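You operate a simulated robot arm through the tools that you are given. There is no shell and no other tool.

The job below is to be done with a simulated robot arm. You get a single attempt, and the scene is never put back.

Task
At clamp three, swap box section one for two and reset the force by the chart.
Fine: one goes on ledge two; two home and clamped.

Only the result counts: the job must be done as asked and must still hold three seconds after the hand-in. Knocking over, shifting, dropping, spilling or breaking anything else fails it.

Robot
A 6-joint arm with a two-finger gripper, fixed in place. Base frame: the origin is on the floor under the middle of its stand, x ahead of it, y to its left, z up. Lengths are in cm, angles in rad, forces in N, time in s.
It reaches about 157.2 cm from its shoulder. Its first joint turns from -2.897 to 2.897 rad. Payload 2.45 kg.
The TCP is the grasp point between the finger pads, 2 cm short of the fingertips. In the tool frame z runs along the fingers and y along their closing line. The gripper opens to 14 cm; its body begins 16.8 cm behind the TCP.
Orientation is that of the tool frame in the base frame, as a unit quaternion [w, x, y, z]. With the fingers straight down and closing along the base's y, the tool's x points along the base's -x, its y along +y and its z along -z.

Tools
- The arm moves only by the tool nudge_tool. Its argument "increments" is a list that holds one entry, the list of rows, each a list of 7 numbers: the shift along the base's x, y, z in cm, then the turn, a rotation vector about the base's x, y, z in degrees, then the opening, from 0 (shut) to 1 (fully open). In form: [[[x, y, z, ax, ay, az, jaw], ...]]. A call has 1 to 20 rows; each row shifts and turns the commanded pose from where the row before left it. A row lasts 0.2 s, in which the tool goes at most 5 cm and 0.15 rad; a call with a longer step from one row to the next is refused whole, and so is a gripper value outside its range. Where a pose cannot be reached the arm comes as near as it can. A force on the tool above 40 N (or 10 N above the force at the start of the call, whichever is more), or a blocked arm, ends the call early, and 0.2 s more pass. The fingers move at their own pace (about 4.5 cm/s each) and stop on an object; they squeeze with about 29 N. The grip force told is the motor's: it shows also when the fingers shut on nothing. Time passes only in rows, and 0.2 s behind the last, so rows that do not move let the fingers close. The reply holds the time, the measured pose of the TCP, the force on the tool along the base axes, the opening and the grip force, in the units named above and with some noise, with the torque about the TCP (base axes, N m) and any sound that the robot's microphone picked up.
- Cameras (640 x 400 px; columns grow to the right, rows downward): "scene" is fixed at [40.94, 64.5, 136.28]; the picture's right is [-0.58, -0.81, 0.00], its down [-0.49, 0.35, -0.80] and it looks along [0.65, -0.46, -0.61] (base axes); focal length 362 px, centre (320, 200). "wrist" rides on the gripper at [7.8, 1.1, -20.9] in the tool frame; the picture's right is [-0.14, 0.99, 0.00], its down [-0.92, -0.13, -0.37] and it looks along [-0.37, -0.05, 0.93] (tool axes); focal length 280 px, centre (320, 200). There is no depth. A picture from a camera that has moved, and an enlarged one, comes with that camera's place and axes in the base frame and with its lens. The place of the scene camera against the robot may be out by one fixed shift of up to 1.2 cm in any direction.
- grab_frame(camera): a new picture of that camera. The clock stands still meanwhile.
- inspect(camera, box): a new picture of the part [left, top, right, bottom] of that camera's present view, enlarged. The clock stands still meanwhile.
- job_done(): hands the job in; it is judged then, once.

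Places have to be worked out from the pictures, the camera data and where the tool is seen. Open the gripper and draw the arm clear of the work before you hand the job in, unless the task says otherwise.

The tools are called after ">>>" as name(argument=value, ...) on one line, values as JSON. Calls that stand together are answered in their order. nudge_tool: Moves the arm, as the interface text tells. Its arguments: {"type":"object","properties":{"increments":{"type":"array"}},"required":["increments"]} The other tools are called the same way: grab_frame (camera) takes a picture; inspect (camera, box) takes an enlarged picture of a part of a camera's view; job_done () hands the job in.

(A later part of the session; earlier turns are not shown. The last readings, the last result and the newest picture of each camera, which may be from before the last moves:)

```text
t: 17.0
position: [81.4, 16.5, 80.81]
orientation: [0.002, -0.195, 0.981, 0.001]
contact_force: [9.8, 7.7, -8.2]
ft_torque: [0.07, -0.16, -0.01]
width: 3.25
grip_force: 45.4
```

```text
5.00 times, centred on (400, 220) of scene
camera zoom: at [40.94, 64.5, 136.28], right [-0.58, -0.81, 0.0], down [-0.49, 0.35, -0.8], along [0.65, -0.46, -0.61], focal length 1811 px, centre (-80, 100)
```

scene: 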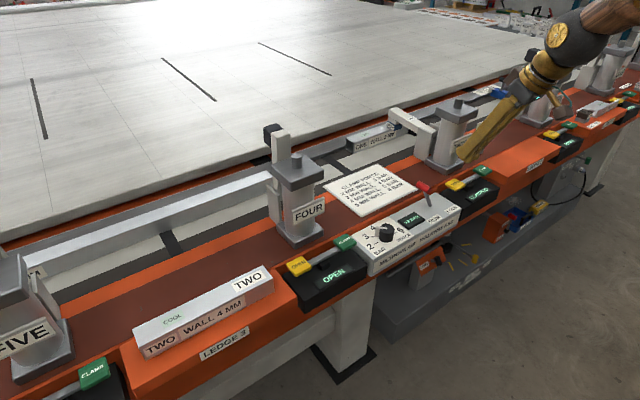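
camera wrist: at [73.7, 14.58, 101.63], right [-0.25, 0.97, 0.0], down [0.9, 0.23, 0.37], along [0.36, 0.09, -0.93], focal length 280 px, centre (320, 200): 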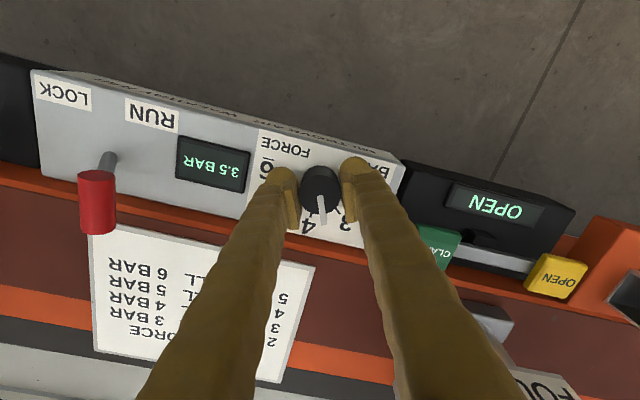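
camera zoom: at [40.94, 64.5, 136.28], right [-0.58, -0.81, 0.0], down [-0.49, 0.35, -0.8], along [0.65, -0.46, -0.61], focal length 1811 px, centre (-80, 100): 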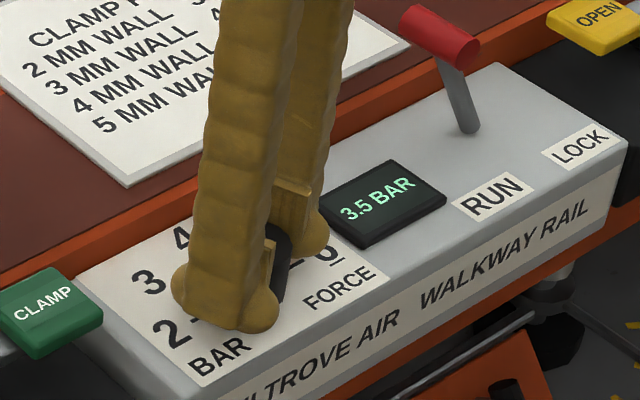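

The display reads 3.5 BAR after 22.5°, so the dial follows at 45° per bar. I'll turn the other 67.5°.

>>> nudge_tool(increments=[[[0, 0, 0, 0, 0, -5.625, 0.1], [0, 0, 0, 0, 0, -5.625, 0.1], [0, 0, 0, 0, 0, -5.625, 0.1], [0, 0, 0, 0, 0, -5.625, 0.1], [0, 0, 0, 0, 0, -5.625, 0.1], [0, 0, 0, 0, 0, -5.625, 0.1], [0, 0, 0, 0, 0, -5.625, 0.1], [0, 0, 0, 0, 0, -5.625, 0.1], [0, 0, 0, 0, 0, -5.625, 0.1], [0, 0, 0, 0, 0, -5.625, 0.1], [0, 0, 0, 0, 0, -5.625, 0.1], [0, 0, 0, 0, 0, -5.625, 0.1]]])

>>> grab_frame(camera="wrist")

>>> inspect(camera="scene", box=[360, 180, 440, 260])

```text
t: 19.6
position: [81.41, 16.46, 80.75]
orientation: [0.002, 0.383, 0.924, -0.001]
contact_force: [-0.8, -20.2, 7.9]
ft_torque: [-0.22, 0.05, 0.01]
width: 3.25
grip_force: 44.8
```

```text
taken
camera wrist: at [76.61, 22.86, 101.63], right [0.8, 0.6, 0.0], down [0.56, -0.74, 0.37], along [0.22, -0.3, -0.93], focal length 280 px, centre (320, 200)
```

wrist: 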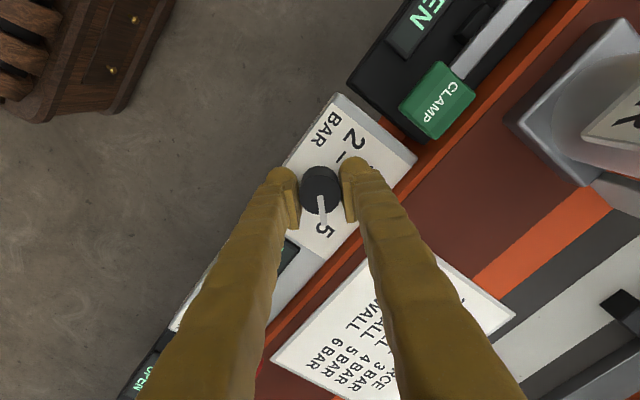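

```text
5.00 times, centred on (400, 220) of scene
camera zoom: at [40.94, 64.5, 136.28], right [-0.58, -0.81, 0.0], down [-0.49, 0.35, -0.8], along [0.65, -0.46, -0.61], focal length 1811 px, centre (-80, 100)
```

zoom: 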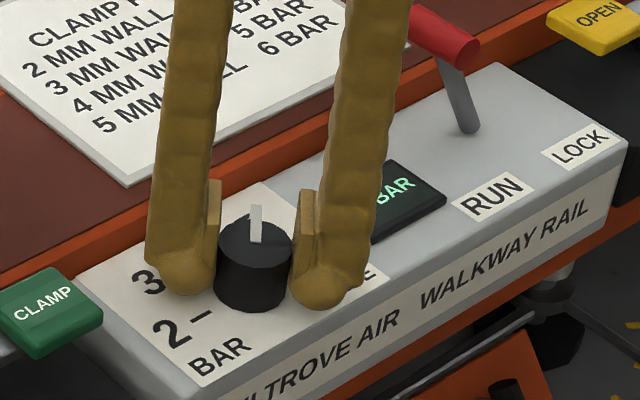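

The pointer is at 5 but a finger hides the reading. I'll let go, lift clear and read the display.

>>> nudge_tool(increments=[[[0, 0, 0, 0, 0, 0, 0.25], [0, 0, 0, 0, 0, 0, 0.42], [0, 0, 0, 0, 0, 0, 0.42], [0, 0, 2, 0, 0, 0, 0.42], [0, 0, 4, 0, 0, 0, 0.42], [0, 0, 4, 0, 0, 0, 0.42], [0, 0, 4, 0, 0, 0, 0.42]]])

>>> inspect(camera="scene", box=[350, 170, 450, 260])

>>> grab_frame(camera="wrist")

```text
t: 21.2
position: [81.36, 16.57, 94.93]
orientation: [0.002, 0.382, 0.924, -0.001]
contact_force: [0.2, -0.4, -0.4]
ft_torque: [-0.01, 0.0, 0.02]
width: 5.88
grip_force: 0.0
```

```text
4.44 times, centred on (400, 215) of scene
camera zoom: at [40.94, 64.5, 136.28], right [-0.58, -0.81, 0.0], down [-0.49, 0.35, -0.8], along [0.65, -0.46, -0.61], focal length 1610 px, centre (-36, 133)
```

zoom: 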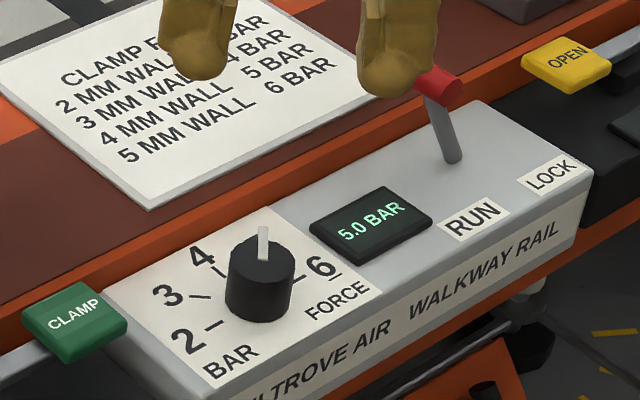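

```text
taken
camera wrist: at [76.57, 22.98, 115.74], right [0.8, 0.6, 0.0], down [0.56, -0.74, 0.37], along [0.22, -0.3, -0.93], focal length 280 px, centre (320, 200)
```

wrist: 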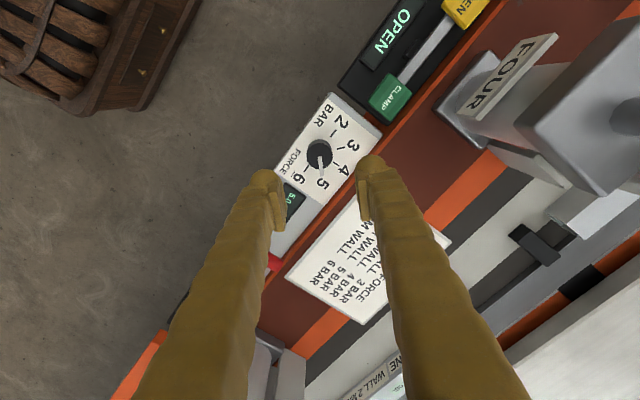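

The display reads 5.0 BAR. Next I'll raise the arm, turn it to close along x, and go above section one to study the grip and the fence.

>>> nudge_tool(increments=[[[0, 0, 4.5, 0, 0, -7.5, 0.5], [0, 0, 4.5, 0, 0, -7.5, 0.5], [0, 0, 4.5, 0, 0, -7.5, 0.5], [0, 0, 4.5, 0, 0, -7.5, 0.5], [4, -2, 0, 0, 0, -7.5, 0.5], [4, -2, 0, 0, 0, -7.5, 0.5], [4.2, -2.2, 0, 0, 0, 0, 0.5], [4.2, -2.2, 0, 0, 0, 0, 0.5], [4.2, -2.2, 0, 0, 0, 0, 0.5], [4.2, -2.2, 0, 0, 0, 0, 0.5], [4.2, -2.2, 0, 0, 0, 0, 0.5], [4.2, -2.2, 0, 0, 0, 0, 0.5], [2, -1, 0, 0, 0, 0, 0.5]]])

>>> grab_frame(camera="wrist")

>>> grab_frame(camera="scene")

```text
t: 24.0
position: [116.58, -1.49, 111.97]
orientation: [-0.002, 0.707, 0.707, -0.003]
contact_force: [0.7, -0.1, -2.7]
ft_torque: [-0.01, 0.22, -0.02]
width: 7.02
grip_force: 0.0
```

```text
taken
camera wrist: at [117.8, 6.37, 132.86], right [0.99, -0.14, -0.01], down [-0.12, -0.92, 0.37], along [-0.06, -0.37, -0.93], focal length 280 px, centre (320, 200)
```

wrist: 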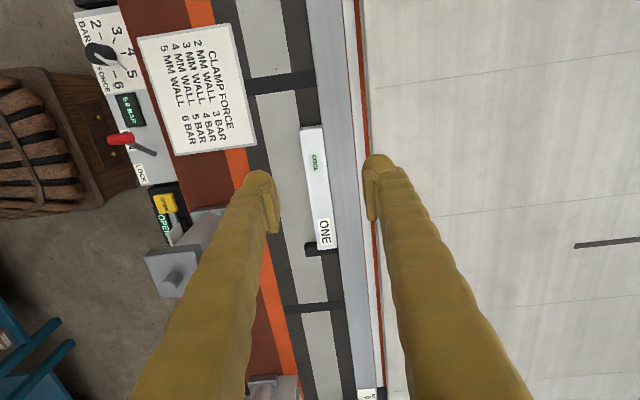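

```text
taken
```

scene: 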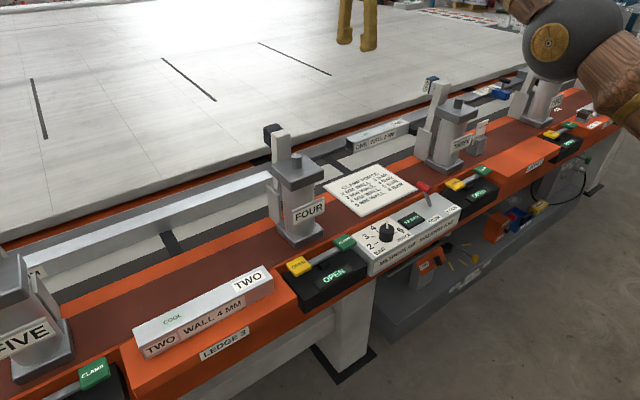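

>>> inspect(camera="wrist", box=[270, 110, 400, 270])

>>> inspect(camera="wrist", box=[280, 115, 370, 185])

>>> inspect(camera="wrist", box=[280, 190, 370, 260])

>>> inspect(camera="scene", box=[330, 95, 440, 165])

```text
2.50 times, centred on (335, 190) of wrist
camera zoom: at [117.8, 6.37, 132.86], right [0.99, -0.14, -0.01], down [-0.12, -0.92, 0.37], along [-0.06, -0.37, -0.93], focal length 701 px, centre (282, 225)
```

zoom: 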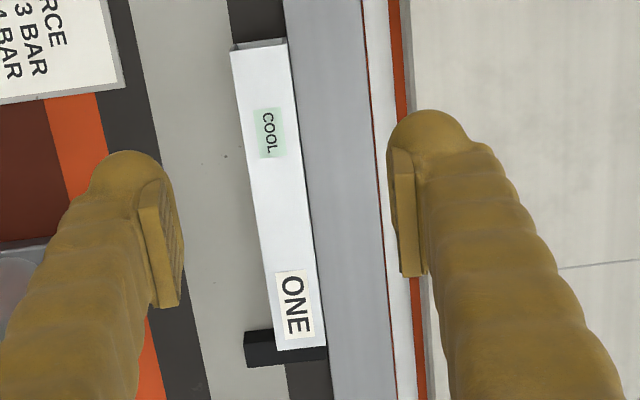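

```text
5.71 times, centred on (325, 150) of wrist
camera zoom: at [117.8, 6.37, 132.86], right [0.99, -0.14, -0.01], down [-0.12, -0.92, 0.37], along [-0.06, -0.37, -0.93], focal length 1602 px, centre (291, 486)
```

zoom: 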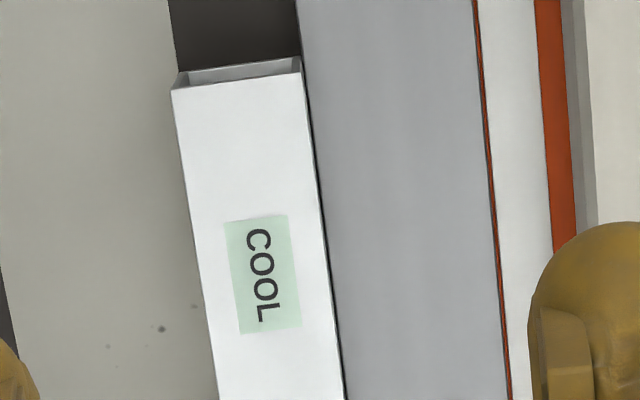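

```text
5.71 times, centred on (325, 225) of wrist
camera zoom: at [117.8, 6.37, 132.86], right [0.99, -0.14, -0.01], down [-0.12, -0.92, 0.37], along [-0.06, -0.37, -0.93], focal length 1602 px, centre (291, 57)
```

zoom: 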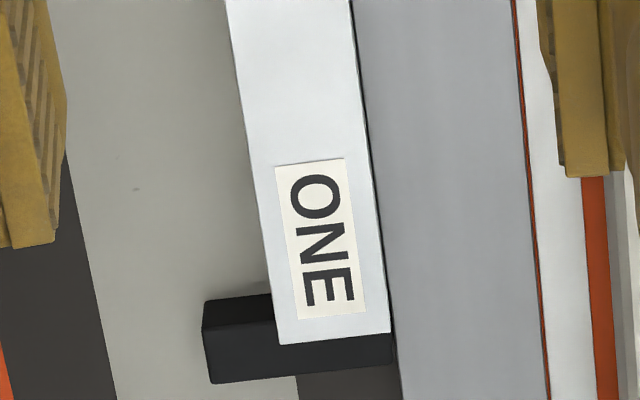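

```text
5.71 times, centred on (385, 130) of scene
camera zoom: at [40.94, 64.5, 136.28], right [-0.58, -0.81, 0.0], down [-0.49, 0.35, -0.8], along [0.65, -0.46, -0.61], focal length 2069 px, centre (-51, 600)
```

zoom: 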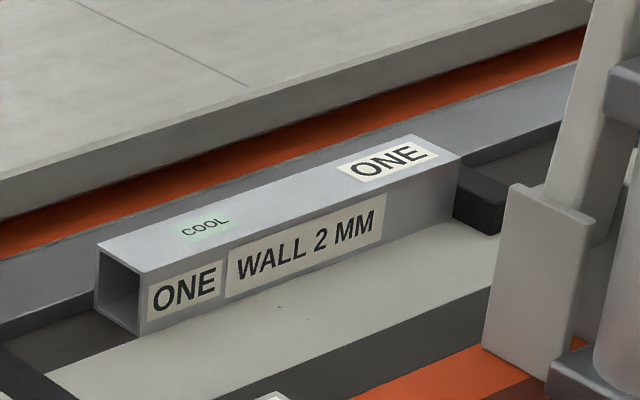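

By view matching, section one has its top near z 84, spans x 113–117 and y −24..0, and stands about 2.5 cm above the low rear fence. I'll centre above it at (115, −12) and lower part way to check.

>>> nudge_tool(increments=[[[-0.4, -2.6, -3.7, 0, 0, 0, 0.5], [-0.4, -2.6, -3.7, 0, 0, 0, 0.5], [-0.4, -2.6, -3.7, 0, 0, 0, 0.5], [-0.4, -2.6, -3.7, 0, 0, 0, 0.5], [0, 0, 0, 0, 0, 0, 0.5]]])

>>> grab_frame(camera="wrist")

>>> grab_frame(camera="scene")

```text
t: 25.2
position: [115.21, -11.94, 97.57]
orientation: [0.001, 0.706, 0.708, -0.002]
contact_force: [-0.2, -0.4, 0.5]
ft_torque: [0.0, 0.04, -0.03]
width: 6.97
grip_force: 0.0
```

```text
taken
camera wrist: at [116.31, -4.04, 118.58], right [0.99, -0.14, 0.0], down [-0.13, -0.92, 0.37], along [-0.05, -0.37, -0.93], focal length 280 px, centre (320, 200)
```

wrist: 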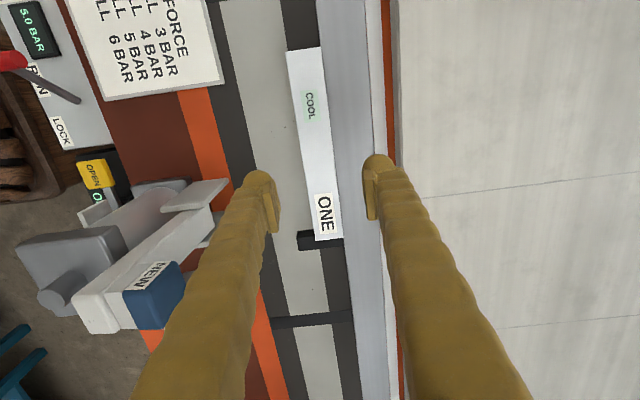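

```text
taken
```

scene: 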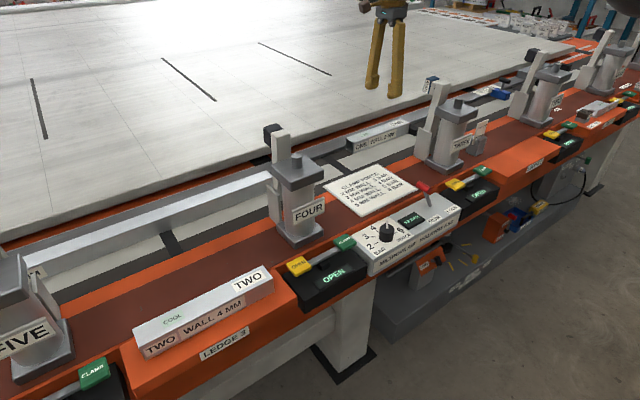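

>>> inspect(camera="wrist", box=[240, 30, 400, 250])

>>> inspect(camera="wrist", box=[260, 160, 400, 255])

>>> inspect(camera="scene", box=[330, 0, 460, 165])

```text
1.82 times, centred on (320, 140) of wrist
camera zoom: at [116.31, -4.04, 118.58], right [0.99, -0.14, 0.0], down [-0.13, -0.92, 0.37], along [-0.05, -0.37, -0.93], focal length 510 px, centre (320, 309)
```

zoom: 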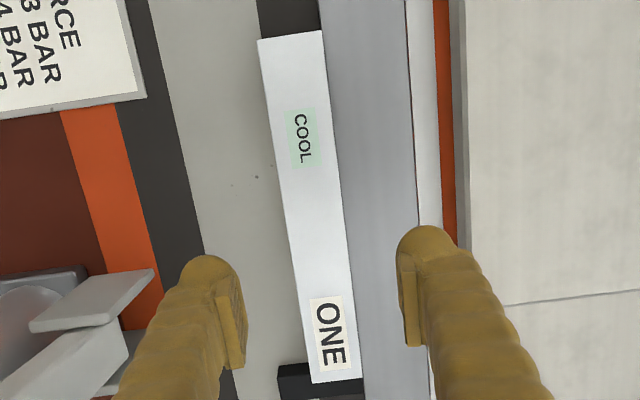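

```text
4.21 times, centred on (330, 208) of wrist
camera zoom: at [116.31, -4.04, 118.58], right [0.99, -0.14, 0.0], down [-0.13, -0.92, 0.37], along [-0.05, -0.37, -0.93], focal length 1181 px, centre (278, 168)
```

zoom: 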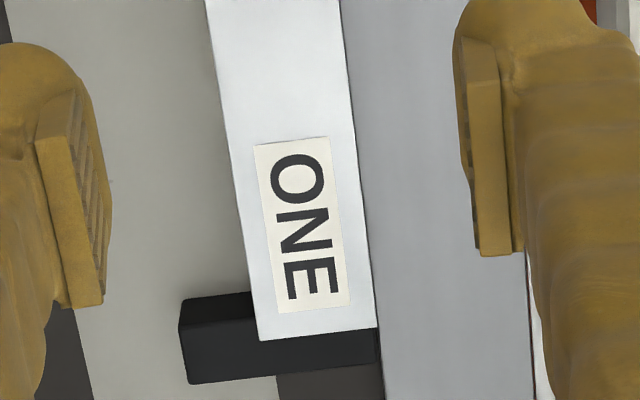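

```text
2.42 times, centred on (395, 82) of scene
camera zoom: at [40.94, 64.5, 136.28], right [-0.58, -0.81, 0.0], down [-0.49, 0.35, -0.8], along [0.65, -0.46, -0.61], focal length 878 px, centre (138, 485)
```

zoom: 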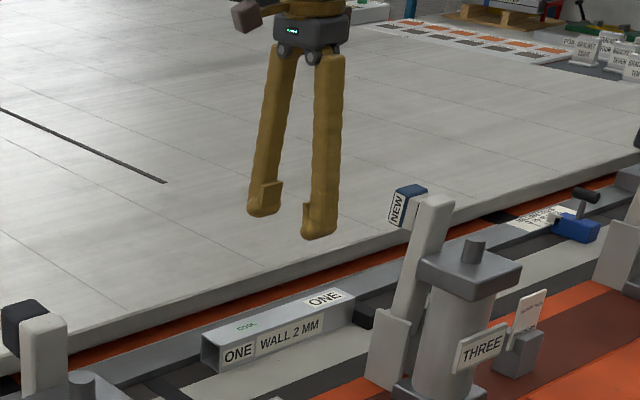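

The wrist view confirms the section's centre at about (114.95, −12.0), between the pads. I'll shift slightly and go down toward gripping height.

>>> nudge_tool(increments=[[[-0.25, -0.05, -3, 0, 0, 0, 0.5], [0, 0, -3, 0, 0, 0, 0.5], [0, 0, -3, 0, 0, 0, 0.5], [0, 0, -1.5, 0, 0, 0, 0.5], [0, 0, 0, 0, 0, 0, 0.5]]])

>>> grab_frame(camera="wrist")

>>> inspect(camera="scene", box=[330, 60, 460, 165])

```text
t: 26.4
position: [114.79, -12.04, 87.19]
orientation: [0.0, 0.706, 0.708, -0.002]
contact_force: [-0.5, 0.7, 0.4]
ft_torque: [-0.03, -0.01, 0.02]
width: 6.96
grip_force: 0.0
```

```text
taken
camera wrist: at [115.89, -4.16, 108.14], right [0.99, -0.14, 0.0], down [-0.13, -0.92, 0.37], along [-0.05, -0.37, -0.93], focal length 280 px, centre (320, 200)
```

wrist: 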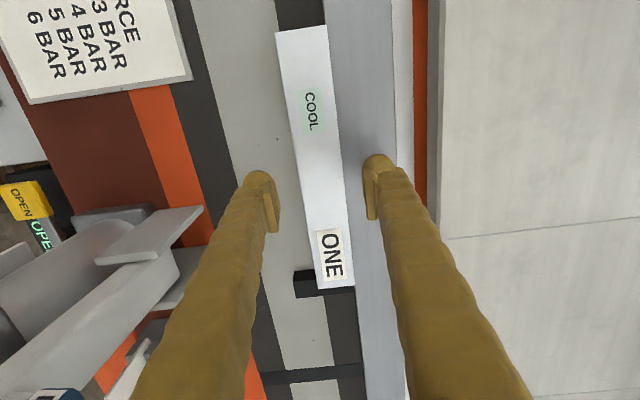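

```text
3.81 times, centred on (395, 112) of scene
camera zoom: at [40.94, 64.5, 136.28], right [-0.58, -0.81, 0.0], down [-0.49, 0.35, -0.8], along [0.65, -0.46, -0.61], focal length 1380 px, centre (34, 533)
```

zoom: 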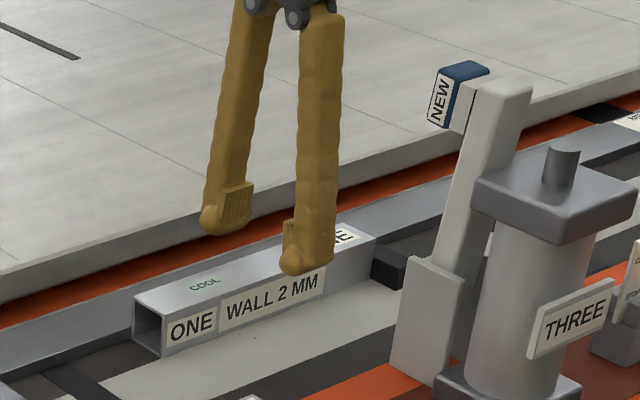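

The tips are just above the section's top on both sides. I'll go down 3 cm so the pads straddle its upper part, checking the force.

>>> nudge_tool(increments=[[[0.1, 0, -1.2, 0, 0, 0, 0.5], [0, 0, -0.9, 0, 0, 0, 0.5], [0, 0, -0.5, 0, 0, 0, 0.5], [0, 0, -0.4, 0, 0, 0, 0.5], [0, 0, 0, 0, 0, 0, 0.5]]])

>>> inspect(camera="wrist", box=[230, 100, 430, 300])

>>> inspect(camera="scene", box=[345, 90, 425, 160])

```text
t: 27.6
position: [114.83, -12.09, 84.51]
orientation: [0.002, 0.706, 0.708, 0.0]
contact_force: [-0.3, 0.1, 1.0]
ft_torque: [-0.01, 0.01, -0.02]
width: 7.02
grip_force: 0.0
```

```text
2.00 times, centred on (330, 200) of wrist
camera zoom: at [115.97, -4.15, 105.3], right [0.99, -0.14, 0.0], down [-0.13, -0.92, 0.37], along [-0.05, -0.37, -0.93], focal length 561 px, centre (300, 200)
```

zoom: 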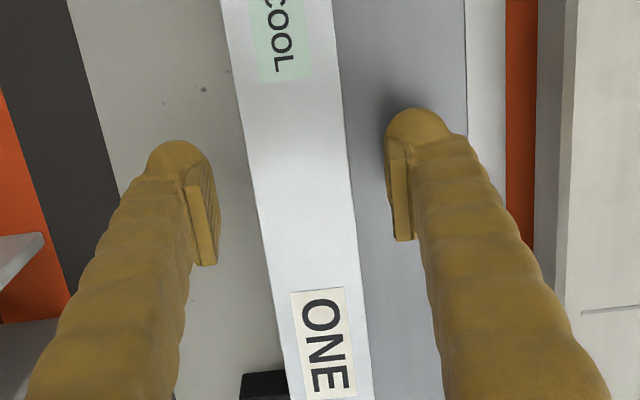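

```text
5.71 times, centred on (385, 125) of scene
camera zoom: at [40.94, 64.5, 136.28], right [-0.58, -0.81, 0.0], down [-0.49, 0.35, -0.8], along [0.65, -0.46, -0.61], focal length 2069 px, centre (-51, 629)
```

zoom: 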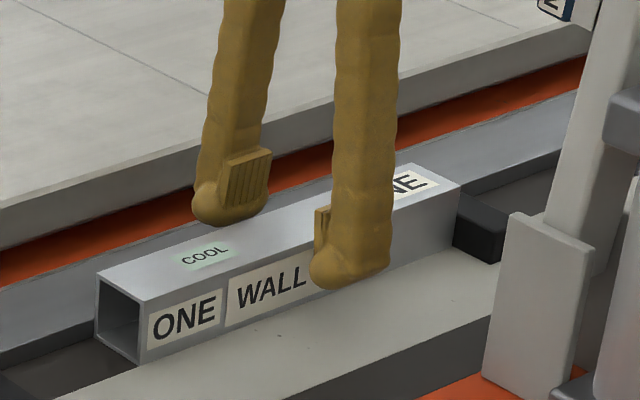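

The readings show no contact yet, but the pads start about 1 cm above the tips, so I want to be a little lower. I'll ease down in small steps and watch for the fence.

>>> nudge_tool(increments=[[[0, 0, -0.3, 0, 0, 0, 0.5], [0, 0, -0.3, 0, 0, 0, 0.5], [0, 0, 0, 0, 0, 0, 0.5]]])

>>> inspect(camera="scene", box=[345, 90, 425, 160])

```text
t: 28.4
position: [114.82, -11.99, 83.79]
orientation: [0.001, 0.706, 0.708, -0.001]
contact_force: [-0.4, -0.4, -1.3]
ft_torque: [0.01, -0.08, 0.0]
width: 7.0
grip_force: 0.1
```

```text
5.71 times, centred on (385, 125) of scene
camera zoom: at [40.94, 64.5, 136.28], right [-0.58, -0.81, 0.0], down [-0.49, 0.35, -0.8], along [0.65, -0.46, -0.61], focal length 2069 px, centre (-51, 629)
```

zoom: 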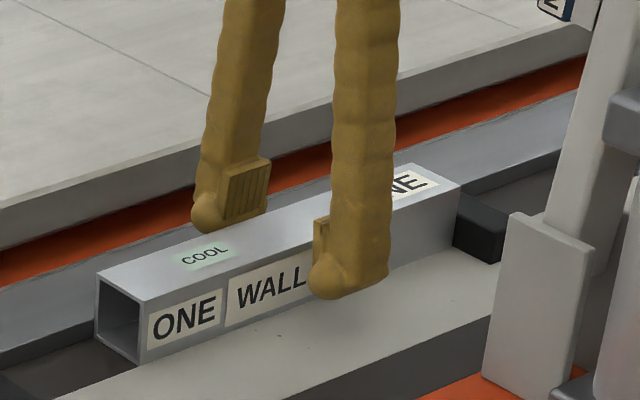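

>>> nudge_tool(increments=[[[0, 0, -0.3, 0, 0, 0, 0.5], [0, 0, -0.2, 0, 0, 0, 0.5], [0, 0, 0, 0, 0, 0, 0.5]]])

>>> inspect(camera="scene", box=[345, 90, 425, 160])

>>> grab_frame(camera="wrist")

```text
t: 29.2
position: [114.79, -12.11, 83.3]
orientation: [0.0, 0.707, 0.707, -0.002]
contact_force: [-0.4, 0.3, 1.1]
ft_torque: [0.01, 0.0, -0.03]
width: 6.99
grip_force: 0.1
```

```text
5.71 times, centred on (385, 125) of scene
camera zoom: at [40.94, 64.5, 136.28], right [-0.58, -0.81, 0.0], down [-0.49, 0.35, -0.8], along [0.65, -0.46, -0.61], focal length 2069 px, centre (-51, 629)
```

zoom: 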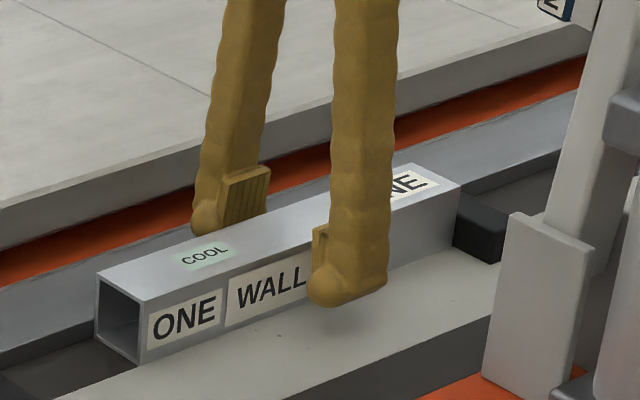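

```text
taken
camera wrist: at [115.99, -4.17, 104.19], right [0.99, -0.14, 0.0], down [-0.13, -0.92, 0.37], along [-0.05, -0.37, -0.93], focal length 280 px, centre (320, 200)
```

wrist: 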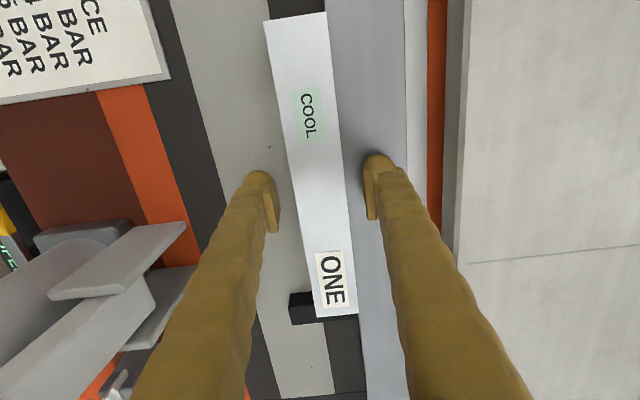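

>>> nudge_tool(increments=[[[0, 0, -0.2, 0, 0, 0, 0.5], [0, 0, -0.2, 0, 0, 0, 0.5], [0, 0, 0, 0, 0, 0, 0.5]]])

>>> inspect(camera="scene", box=[345, 90, 425, 160])

```text
t: 30.0
position: [114.88, -12.13, 83.02]
orientation: [0.001, 0.706, 0.708, -0.001]
contact_force: [-3.7, 0.4, 16.1]
ft_torque: [0.08, -0.64, 0.08]
width: 6.97
grip_force: 0.0
```

```text
5.71 times, centred on (385, 125) of scene
camera zoom: at [40.94, 64.5, 136.28], right [-0.58, -0.81, 0.0], down [-0.49, 0.35, -0.8], along [0.65, -0.46, -0.61], focal length 2069 px, centre (-51, 629)
```

zoom: 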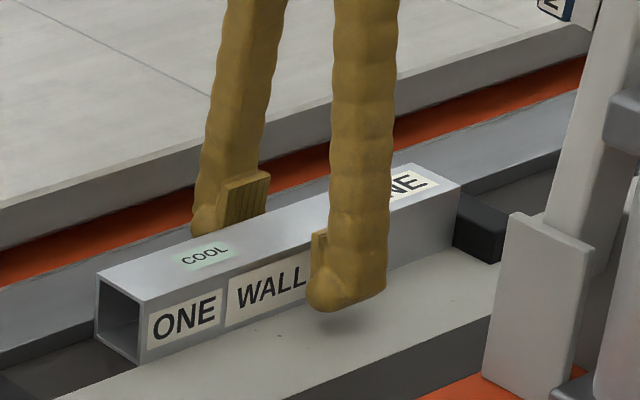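

The rear tip touched the fence top at TCP z ≈ 83.0. I'll rise 0.3 and close on the section.

>>> nudge_tool(increments=[[[0, 0, 0.35, 0, 0, 0, 0.5], [0.05, 0, 0, 0, 0, 0, 0.4], [0, 0, 0, 0, 0, 0, 0.2], [0, 0, 0, 0, 0, 0, 0.1], [0, 0, 0, 0, 0, 0, 0.0], [0, 0, 0, 0, 0, 0, 0.0], [0, 0, 0, 0, 0, 0, 0.0]]])

>>> inspect(camera="scene", box=[345, 90, 425, 160])

>>> inspect(camera="wrist", box=[230, 100, 430, 300])

```text
t: 31.6
position: [114.92, -12.06, 83.27]
orientation: [0.002, 0.707, 0.708, -0.001]
contact_force: [-0.1, -0.1, 0.4]
ft_torque: [0.0, 0.01, 0.02]
width: 3.91
grip_force: 29.3
```

```text
5.71 times, centred on (385, 125) of scene
camera zoom: at [40.94, 64.5, 136.28], right [-0.58, -0.81, 0.0], down [-0.49, 0.35, -0.8], along [0.65, -0.46, -0.61], focal length 2069 px, centre (-51, 629)
```

zoom: 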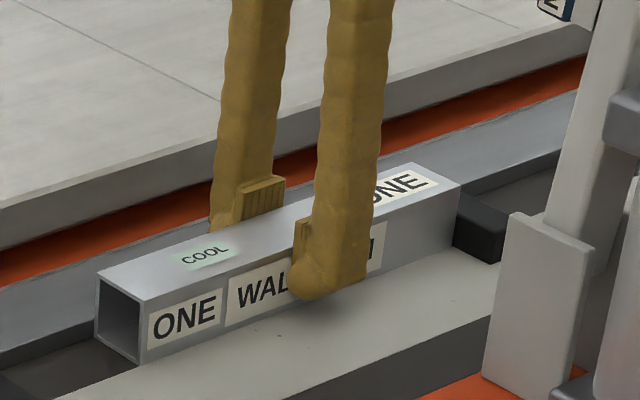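

```text
2.00 times, centred on (330, 200) of wrist
camera zoom: at [116.04, -4.15, 104.13], right [0.99, -0.14, 0.0], down [-0.13, -0.92, 0.37], along [-0.05, -0.37, -0.93], focal length 561 px, centre (300, 200)
```

zoom: 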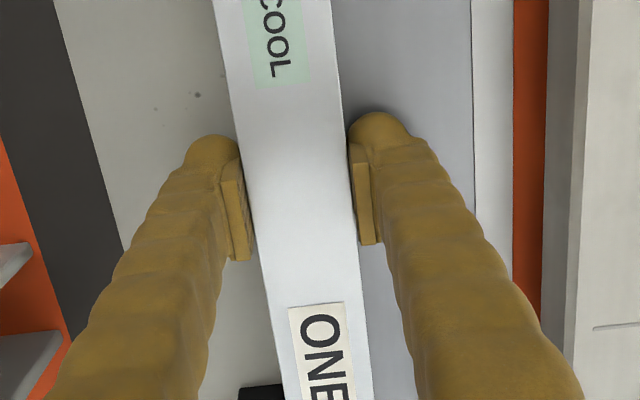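

Section one is held at 3.91 cm with no side load. I'll lift it straight up and check that it hangs level.

>>> nudge_tool(increments=[[[0, 0, 0.5, 0, 0, 0, 0], [0, 0, 1, 0, 0, 0, 0], [0, 0, 1.5, 0, 0, 0, 0], [0, 0, 2, 0, 0, 0, 0], [0, 0, 2, 0, 0, 0, 0], [0, 0, 2, 0, 0, 0, 0]]])

>>> grab_frame(camera="scene")

>>> grab_frame(camera="wrist")

```text
t: 33.0
position: [114.87, -11.83, 92.22]
orientation: [0.002, 0.706, 0.708, -0.003]
contact_force: [-0.6, 0.0, -3.6]
ft_torque: [-0.02, 0.01, 0.0]
width: 3.9
grip_force: 28.3
```

```text
taken
```

scene: 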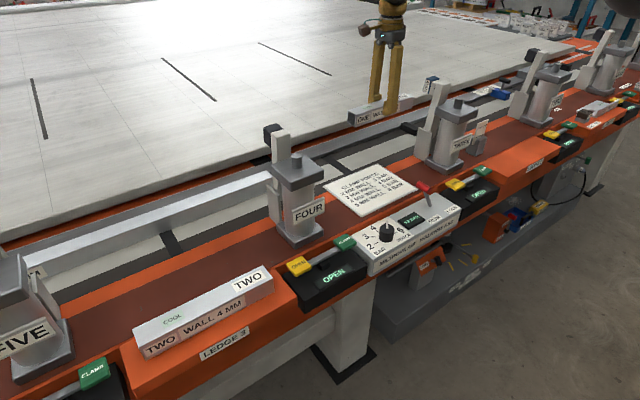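

```text
taken
camera wrist: at [115.95, -4.09, 113.15], right [0.99, -0.14, 0.0], down [-0.13, -0.92, 0.37], along [-0.05, -0.37, -0.93], focal length 280 px, centre (320, 200)
```

wrist: 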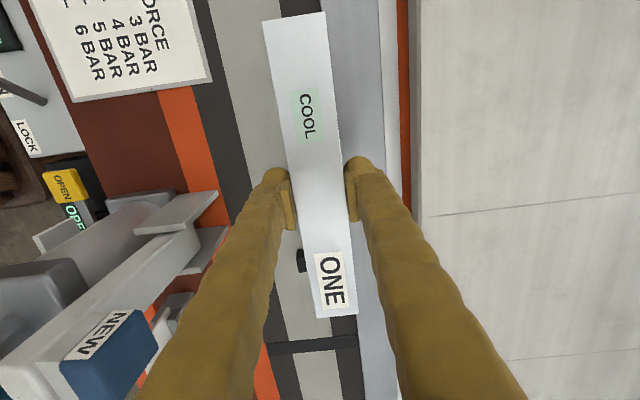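

Section one hangs level and weighs about 3.6 N. I'll raise it to z 100, go sideways behind the posts to the gap at y ≈ −42, then check.

>>> nudge_tool(increments=[[[0, 0, 2.5, 0, 0, 0, 0], [0, 0, 2.5, 0, 0, 0, 0], [0, -1.5, 2.5, 0, 0, 0, 0], [-0.5, -3, 0, 0, 0, 0, 0], [-0.5, -3, 0, 0, 0, 0, 0], [-0.5, -3, 0, 0, 0, 0, 0], [-0.5, -3, 0, 0, 0, 0, 0], [-0.5, -3, 0, 0, 0, 0, 0], [-0.5, -3, 0, 0, 0, 0, 0], [-0.5, -3, 0, 0, 0, 0, 0], [-0.5, -3, 0, 0, 0, 0, 0], [-0.5, -3, 0, 0, 0, 0, 0], [-0.5, -1.5, 0, 0, 0, 0, 0]]])

>>> grab_frame(camera="scene")

>>> grab_frame(camera="wrist")

```text
t: 35.8
position: [109.93, -42.28, 99.66]
orientation: [0.001, 0.706, 0.708, -0.001]
contact_force: [0.1, -0.2, -3.2]
ft_torque: [-0.07, 0.06, 0.02]
width: 3.89
grip_force: 29.1
```

```text
taken
```

scene: 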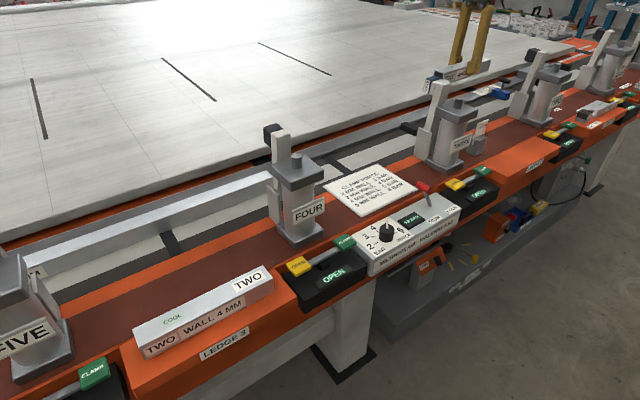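

```text
taken
camera wrist: at [110.99, -34.33, 120.58], right [0.99, -0.14, 0.0], down [-0.13, -0.92, 0.37], along [-0.05, -0.37, -0.93], focal length 280 px, centre (320, 200)
```

wrist: 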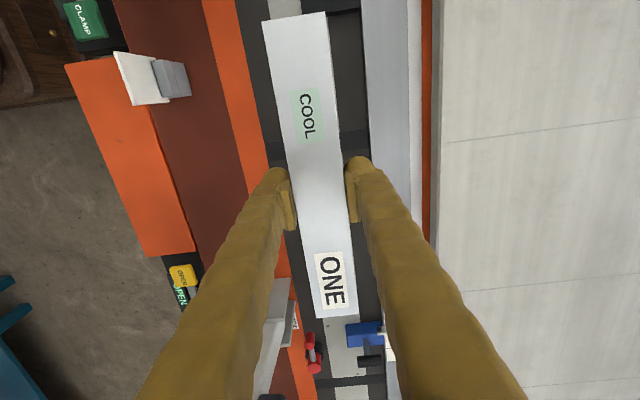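

The section hangs level; ledge two's top is near z 80.3, spanning x 78–87 and y −57..−27. I'll carry the section over to (82.4, −42), staying above the small card at about (92, −29).

>>> nudge_tool(increments=[[[-2, -0.6, 1.3, 0, 0, 0, 0], [-3, -0.6, 0, 0, 0, 0, 0], [-3, 0, 0, 0, 0, 0, 0], [-3, 0, 0, 0, 0, 0, 0], [-3, 0, 0, 0, 0, 0, 0], [-3, 0, 0, 0, 0, 0, 0], [-3, 0, 0, 0, 0, 0, 0], [-3, 0, 0, 0, 0, 0, 0], [-3, 0.7, 0, 0, 0, 0, 0], [-1.5, 0.7, 0, 0, 0, 0, 0], [0, 0, -2.5, 0, 0, 0, 0], [0, 0, -2.5, 0, 0, 0, 0], [0, 0, 0, 0, 0, 0, 0]]])

>>> grab_frame(camera="scene")

>>> grab_frame(camera="wrist")

```text
t: 38.6
position: [82.26, -41.92, 95.87]
orientation: [0.002, 0.706, 0.708, -0.001]
contact_force: [-0.3, -0.2, -2.5]
ft_torque: [0.01, 0.02, 0.0]
width: 3.91
grip_force: 28.9
```

```text
taken
```

scene: 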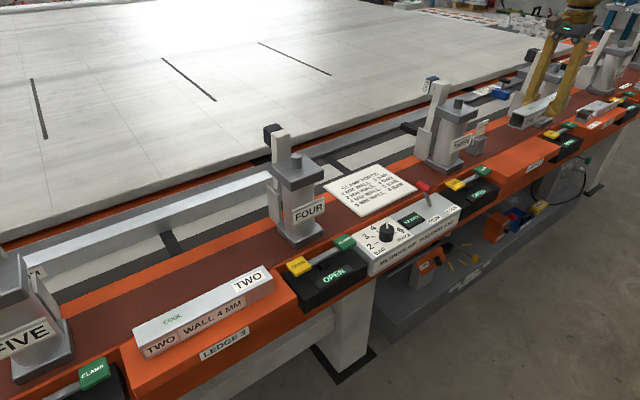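

```text
taken
camera wrist: at [83.36, -33.92, 116.76], right [0.99, -0.14, 0.0], down [-0.13, -0.92, 0.37], along [-0.05, -0.37, -0.93], focal length 280 px, centre (320, 200)
```

wrist: 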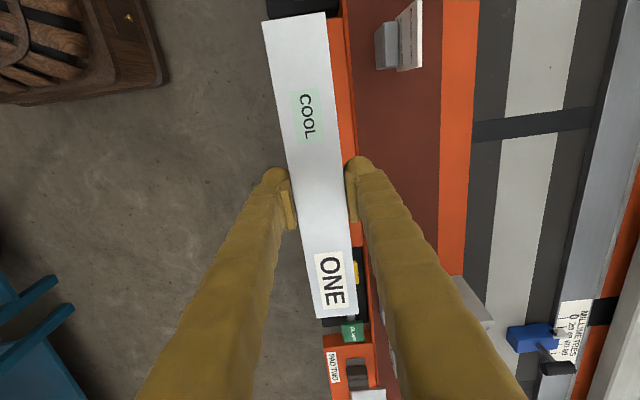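

Section one is above the middle of ledge two. I'll go down, slowly at the end, until it touches.

>>> nudge_tool(increments=[[[0.1, 0, -2.5, 0, 0, 0, 0], [0, 0, -2.5, 0, 0, 0, 0], [0, 0, -2.5, 0, 0, 0, 0], [0, 0, -2, 0, 0, 0, 0], [0, 0, -1, 0, 0, 0, 0], [0, 0, 0, 0, 0, 0, 0]]])

>>> inspect(camera="scene", box=[470, 80, 600, 200])

```text
t: 40.0
position: [82.44, -42.02, 85.56]
orientation: [0.002, 0.706, 0.708, -0.001]
contact_force: [0.2, -1.1, -2.6]
ft_torque: [-0.01, 0.01, -0.01]
width: 3.9
grip_force: 29.5
```

```text
3.33 times, centred on (535, 140) of scene
camera zoom: at [40.94, 64.5, 136.28], right [-0.58, -0.81, 0.0], down [-0.49, 0.35, -0.8], along [0.65, -0.46, -0.61], focal length 1207 px, centre (-397, 400)
```

zoom: 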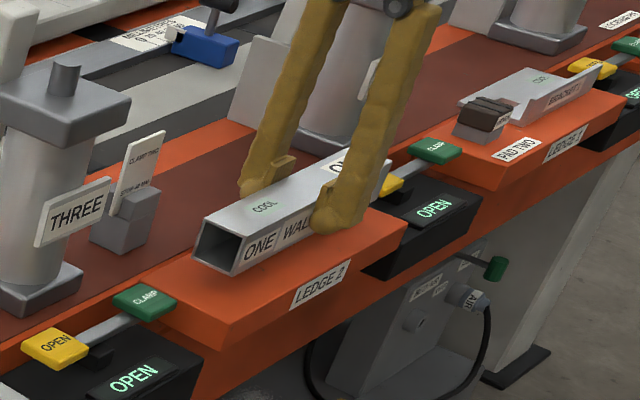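

>>> nudge_tool(increments=[[[0, 0, -0.5, 0, 0, 0, 0], [0, 0, -0.4, 0, 0, 0, 0], [0, 0, -0.3, 0, 0, 0, 0], [0, 0, -0.3, 0, 0, 0, 0], [0, 0, 0, 0, 0, 0, 0]]])

>>> inspect(camera="scene", box=[490, 100, 590, 190])

```text
t: 41.2
position: [82.41, -42.02, 84.11]
orientation: [0.001, 0.707, 0.708, 0.0]
contact_force: [0.2, 0.6, -2.6]
ft_torque: [0.01, 0.03, 0.03]
width: 3.89
grip_force: 29.3
```

```text
4.44 times, centred on (540, 145) of scene
camera zoom: at [40.94, 64.5, 136.28], right [-0.58, -0.81, 0.0], down [-0.49, 0.35, -0.8], along [0.65, -0.46, -0.61], focal length 1610 px, centre (-658, 444)
```

zoom: 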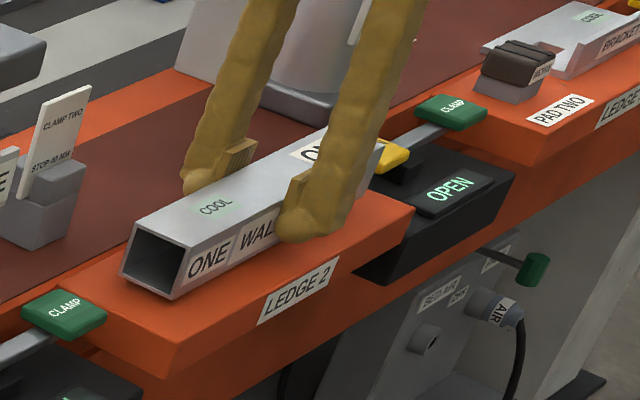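

>>> nudge_tool(increments=[[[0, 0, -0.25, 0, 0, 0, 0], [0, 0, -0.25, 0, 0, 0, 0], [0, 0, 0, 0, 0, 0, 0]]])

```text
t: 42.0
position: [82.52, -42.03, 83.66]
orientation: [0.001, 0.707, 0.707, -0.001]
contact_force: [0.7, -0.9, -3.2]
ft_torque: [0.02, -0.04, -0.01]
width: 3.91
grip_force: 29.1
```

The section still hangs freely (−3 N), so there is no contact yet. I'll keep going down in 0.2 cm steps.

>>> nudge_tool(increments=[[[0, 0, -0.2, 0, 0, 0, 0], [0, 0, -0.2, 0, 0, 0, 0], [0, 0, 0, 0, 0, 0, 0]]])

>>> inspect(camera="scene", box=[490, 100, 590, 190])

```text
t: 42.8
position: [82.53, -41.9, 83.29]
orientation: [0.001, 0.707, 0.708, -0.001]
contact_force: [-1.6, 1.9, 6.0]
ft_torque: [0.1, 0.09, -0.01]
width: 3.87
grip_force: 29.1
```

```text
4.44 times, centred on (540, 145) of scene
camera zoom: at [40.94, 64.5, 136.28], right [-0.58, -0.81, 0.0], down [-0.49, 0.35, -0.8], along [0.65, -0.46, -0.61], focal length 1610 px, centre (-658, 444)
```

zoom: 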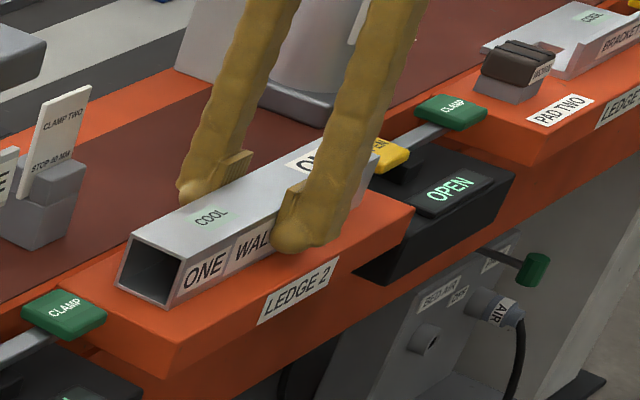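

Section one now rests on ledge two (+6 N at TCP z 83.3). I'll open evenly, lift clear and look.

>>> nudge_tool(increments=[[[0, 0, 0, 0, 0, 0, 0.3], [0, 0, 0, 0, 0, 0, 0.4], [0, 0, 0, 0, 0, 0, 0.5], [0, 0, 0, 0, 0, 0, 0.5], [0, 0, 1, 0, 0, 0, 0.5], [0, 0, 3, 0, 0, 0, 0.5], [0, 0, 4, 0, 0, 0, 0.5], [0, 0, 4, 0, 0, 0, 0.5], [0, 0, 4, 0, 0, 0, 0.5], [0, 0, 4, 0, 0, 0, 0.5]]])

>>> grab_frame(camera="wrist")

>>> inspect(camera="scene", box=[460, 80, 600, 200])

```text
t: 45.0
position: [82.54, -41.95, 103.03]
orientation: [0.001, 0.706, 0.708, -0.002]
contact_force: [-0.1, -0.3, 0.2]
ft_torque: [-0.03, -0.03, 0.0]
width: 7.01
grip_force: 0.2
```

```text
taken
camera wrist: at [83.63, -34.01, 123.92], right [0.99, -0.14, 0.0], down [-0.13, -0.92, 0.37], along [-0.05, -0.37, -0.93], focal length 280 px, centre (320, 200)
```

wrist: 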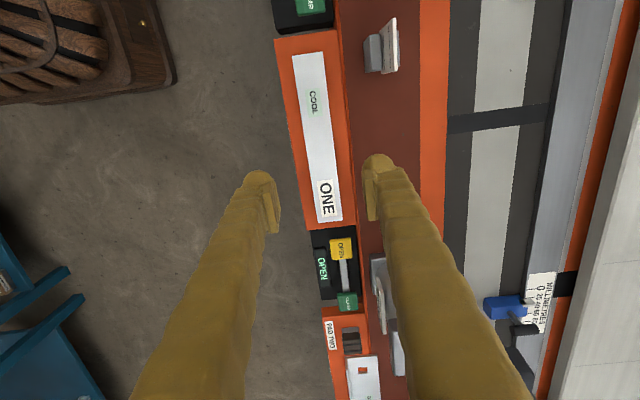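

```text
3.33 times, centred on (530, 140) of scene
camera zoom: at [40.94, 64.5, 136.28], right [-0.58, -0.81, 0.0], down [-0.49, 0.35, -0.8], along [0.65, -0.46, -0.61], focal length 1207 px, centre (-380, 400)
```

zoom: 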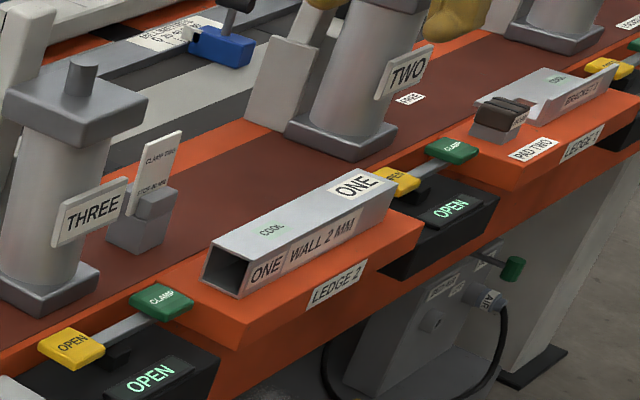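

Section one sits squarely on ledge two. Now I'll rise and travel along the front to section two on ledge three.

>>> nudge_tool(increments=[[[-1, 1, 3, 0, 0, 0, 0.5], [-1, 2, 3, 0, 0, 0, 0.5], [0, 4.7, 0, 0, 0, 0, 0.5], [0, 4.9, 0, 0, 0, 0, 0.5], [0, 4.9, 0, 0, 0, 0, 0.5], [0, 4.9, 0, 0, 0, 0, 0.5], [0, 4.9, 0, 0, 0, 0, 0.5], [0, 4.9, 0, 0, 0, 0, 0.5], [0, 4.9, 0, 0, 0, 0, 0.5], [0, 4.9, 0, 0, 0, 0, 0.5], [0, 4.9, 0, 0, 0, 0, 0.5], [0, 4.9, 0, 0, 0, 0, 0.5], [0, 4.9, 0, 0, 0, 0, 0.5], [0, 4.9, 0, 0, 0, 0, 0.5], [0, 4.9, 0, 0, 0, 0, 0.5], [0, 4.9, 0, 0, 0, 0, 0.5], [0, 4.9, 0, 0, 0, 0, 0.5], [0, 4.9, 0, 0, 0, 0, 0.5], [0, 4.9, 0, 0, 0, 0, 0.5], [0, 4, 0, 0, 0, 0, 0.5]]])

>>> grab_frame(camera="wrist")

>>> grab_frame(camera="scene")

```text
t: 49.2
position: [80.56, 48.05, 109.19]
orientation: [0.001, 0.707, 0.708, -0.001]
contact_force: [-0.3, -0.6, -0.2]
ft_torque: [0.01, 0.02, -0.02]
width: 6.99
grip_force: 0.0
```

```text
taken
camera wrist: at [81.6, 56.05, 130.15], right [0.99, -0.14, 0.0], down [-0.13, -0.92, 0.37], along [-0.05, -0.37, -0.93], focal length 280 px, centre (320, 200)
```

wrist: 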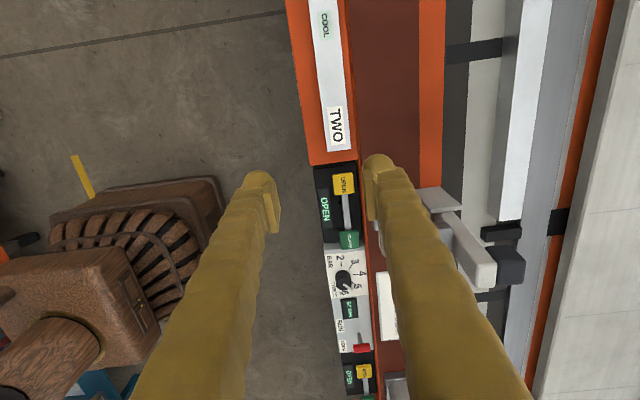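

```text
taken
```

scene: 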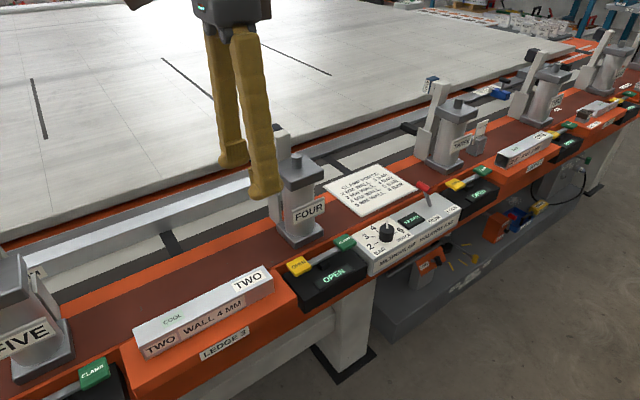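

Section two's −y end is at about y 46, and it spans x 81.5–85.4. I'll move over its middle.

>>> nudge_tool(increments=[[[1, 3.5, -1, 0, 0, 0, 0.5], [1, 3.5, -2, 0, 0, 0, 0.5], [0.8, 3, -2, 0, 0, 0, 0.5], [0, 0, -3, 0, 0, 0, 0.5], [0, 0, 0, 0, 0, 0, 0.5]]])

>>> grab_frame(camera="wrist")

>>> grab_frame(camera="scene")

```text
t: 50.4
position: [83.36, 58.15, 101.23]
orientation: [0.001, 0.706, 0.708, -0.002]
contact_force: [-0.2, -0.4, -0.3]
ft_torque: [-0.03, -0.04, 0.03]
width: 7.0
grip_force: 0.0
```

```text
taken
camera wrist: at [84.44, 66.14, 122.0], right [0.99, -0.14, 0.0], down [-0.13, -0.92, 0.37], along [-0.05, -0.37, -0.93], focal length 280 px, centre (320, 200)
```

wrist: 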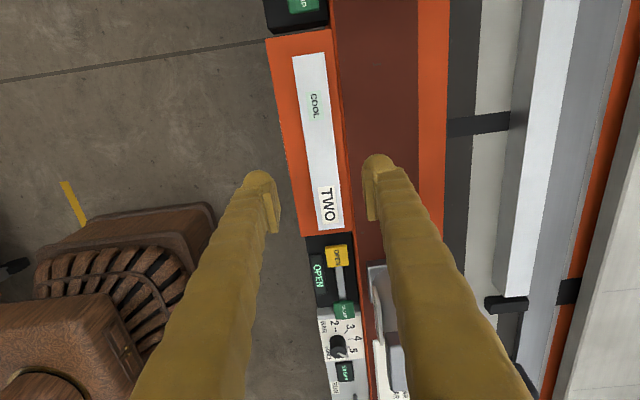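

```text
taken
```

scene: 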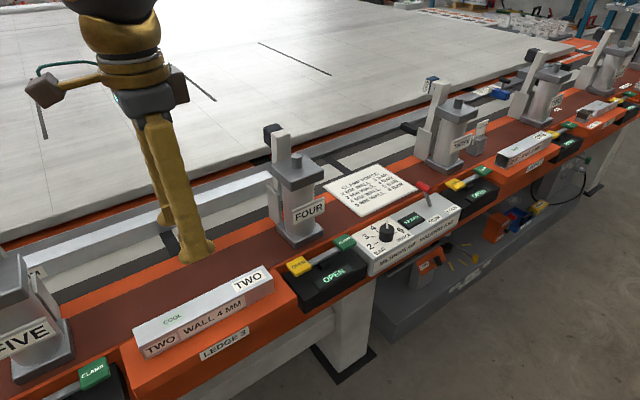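

>>> inspect(camera="wrist", box=[230, 30, 400, 250])

>>> inspect(camera="wrist", box=[270, 35, 360, 95])

>>> inspect(camera="wrist", box=[280, 185, 370, 245])

```text
1.82 times, centred on (315, 140) of wrist
camera zoom: at [84.44, 66.14, 122.0], right [0.99, -0.14, 0.0], down [-0.13, -0.92, 0.37], along [-0.05, -0.37, -0.93], focal length 510 px, centre (329, 309)
```

zoom: 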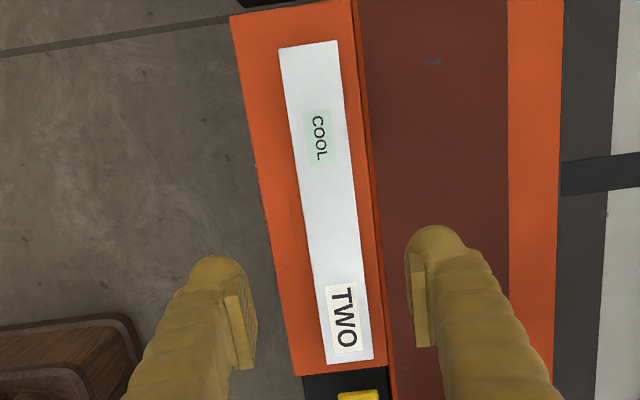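

```text
6.67 times, centred on (315, 65) of wrist
camera zoom: at [84.44, 66.14, 122.0], right [0.99, -0.14, 0.0], down [-0.13, -0.92, 0.37], along [-0.05, -0.37, -0.93], focal length 1869 px, centre (353, 1100)
```

zoom: 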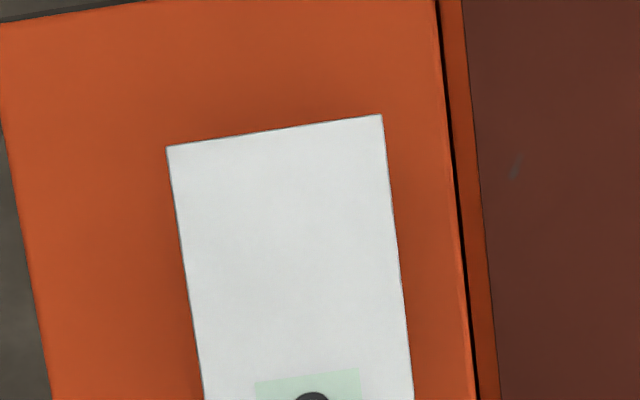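

```text
6.67 times, centred on (325, 215) of wrist
camera zoom: at [84.44, 66.14, 122.0], right [0.99, -0.14, 0.0], down [-0.13, -0.92, 0.37], along [-0.05, -0.37, -0.93], focal length 1869 px, centre (287, 100)
```

zoom: 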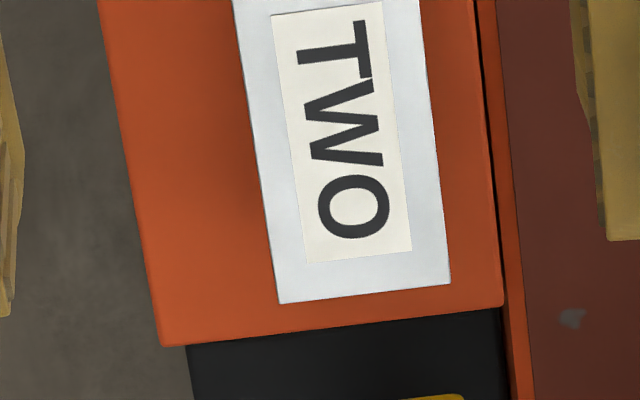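

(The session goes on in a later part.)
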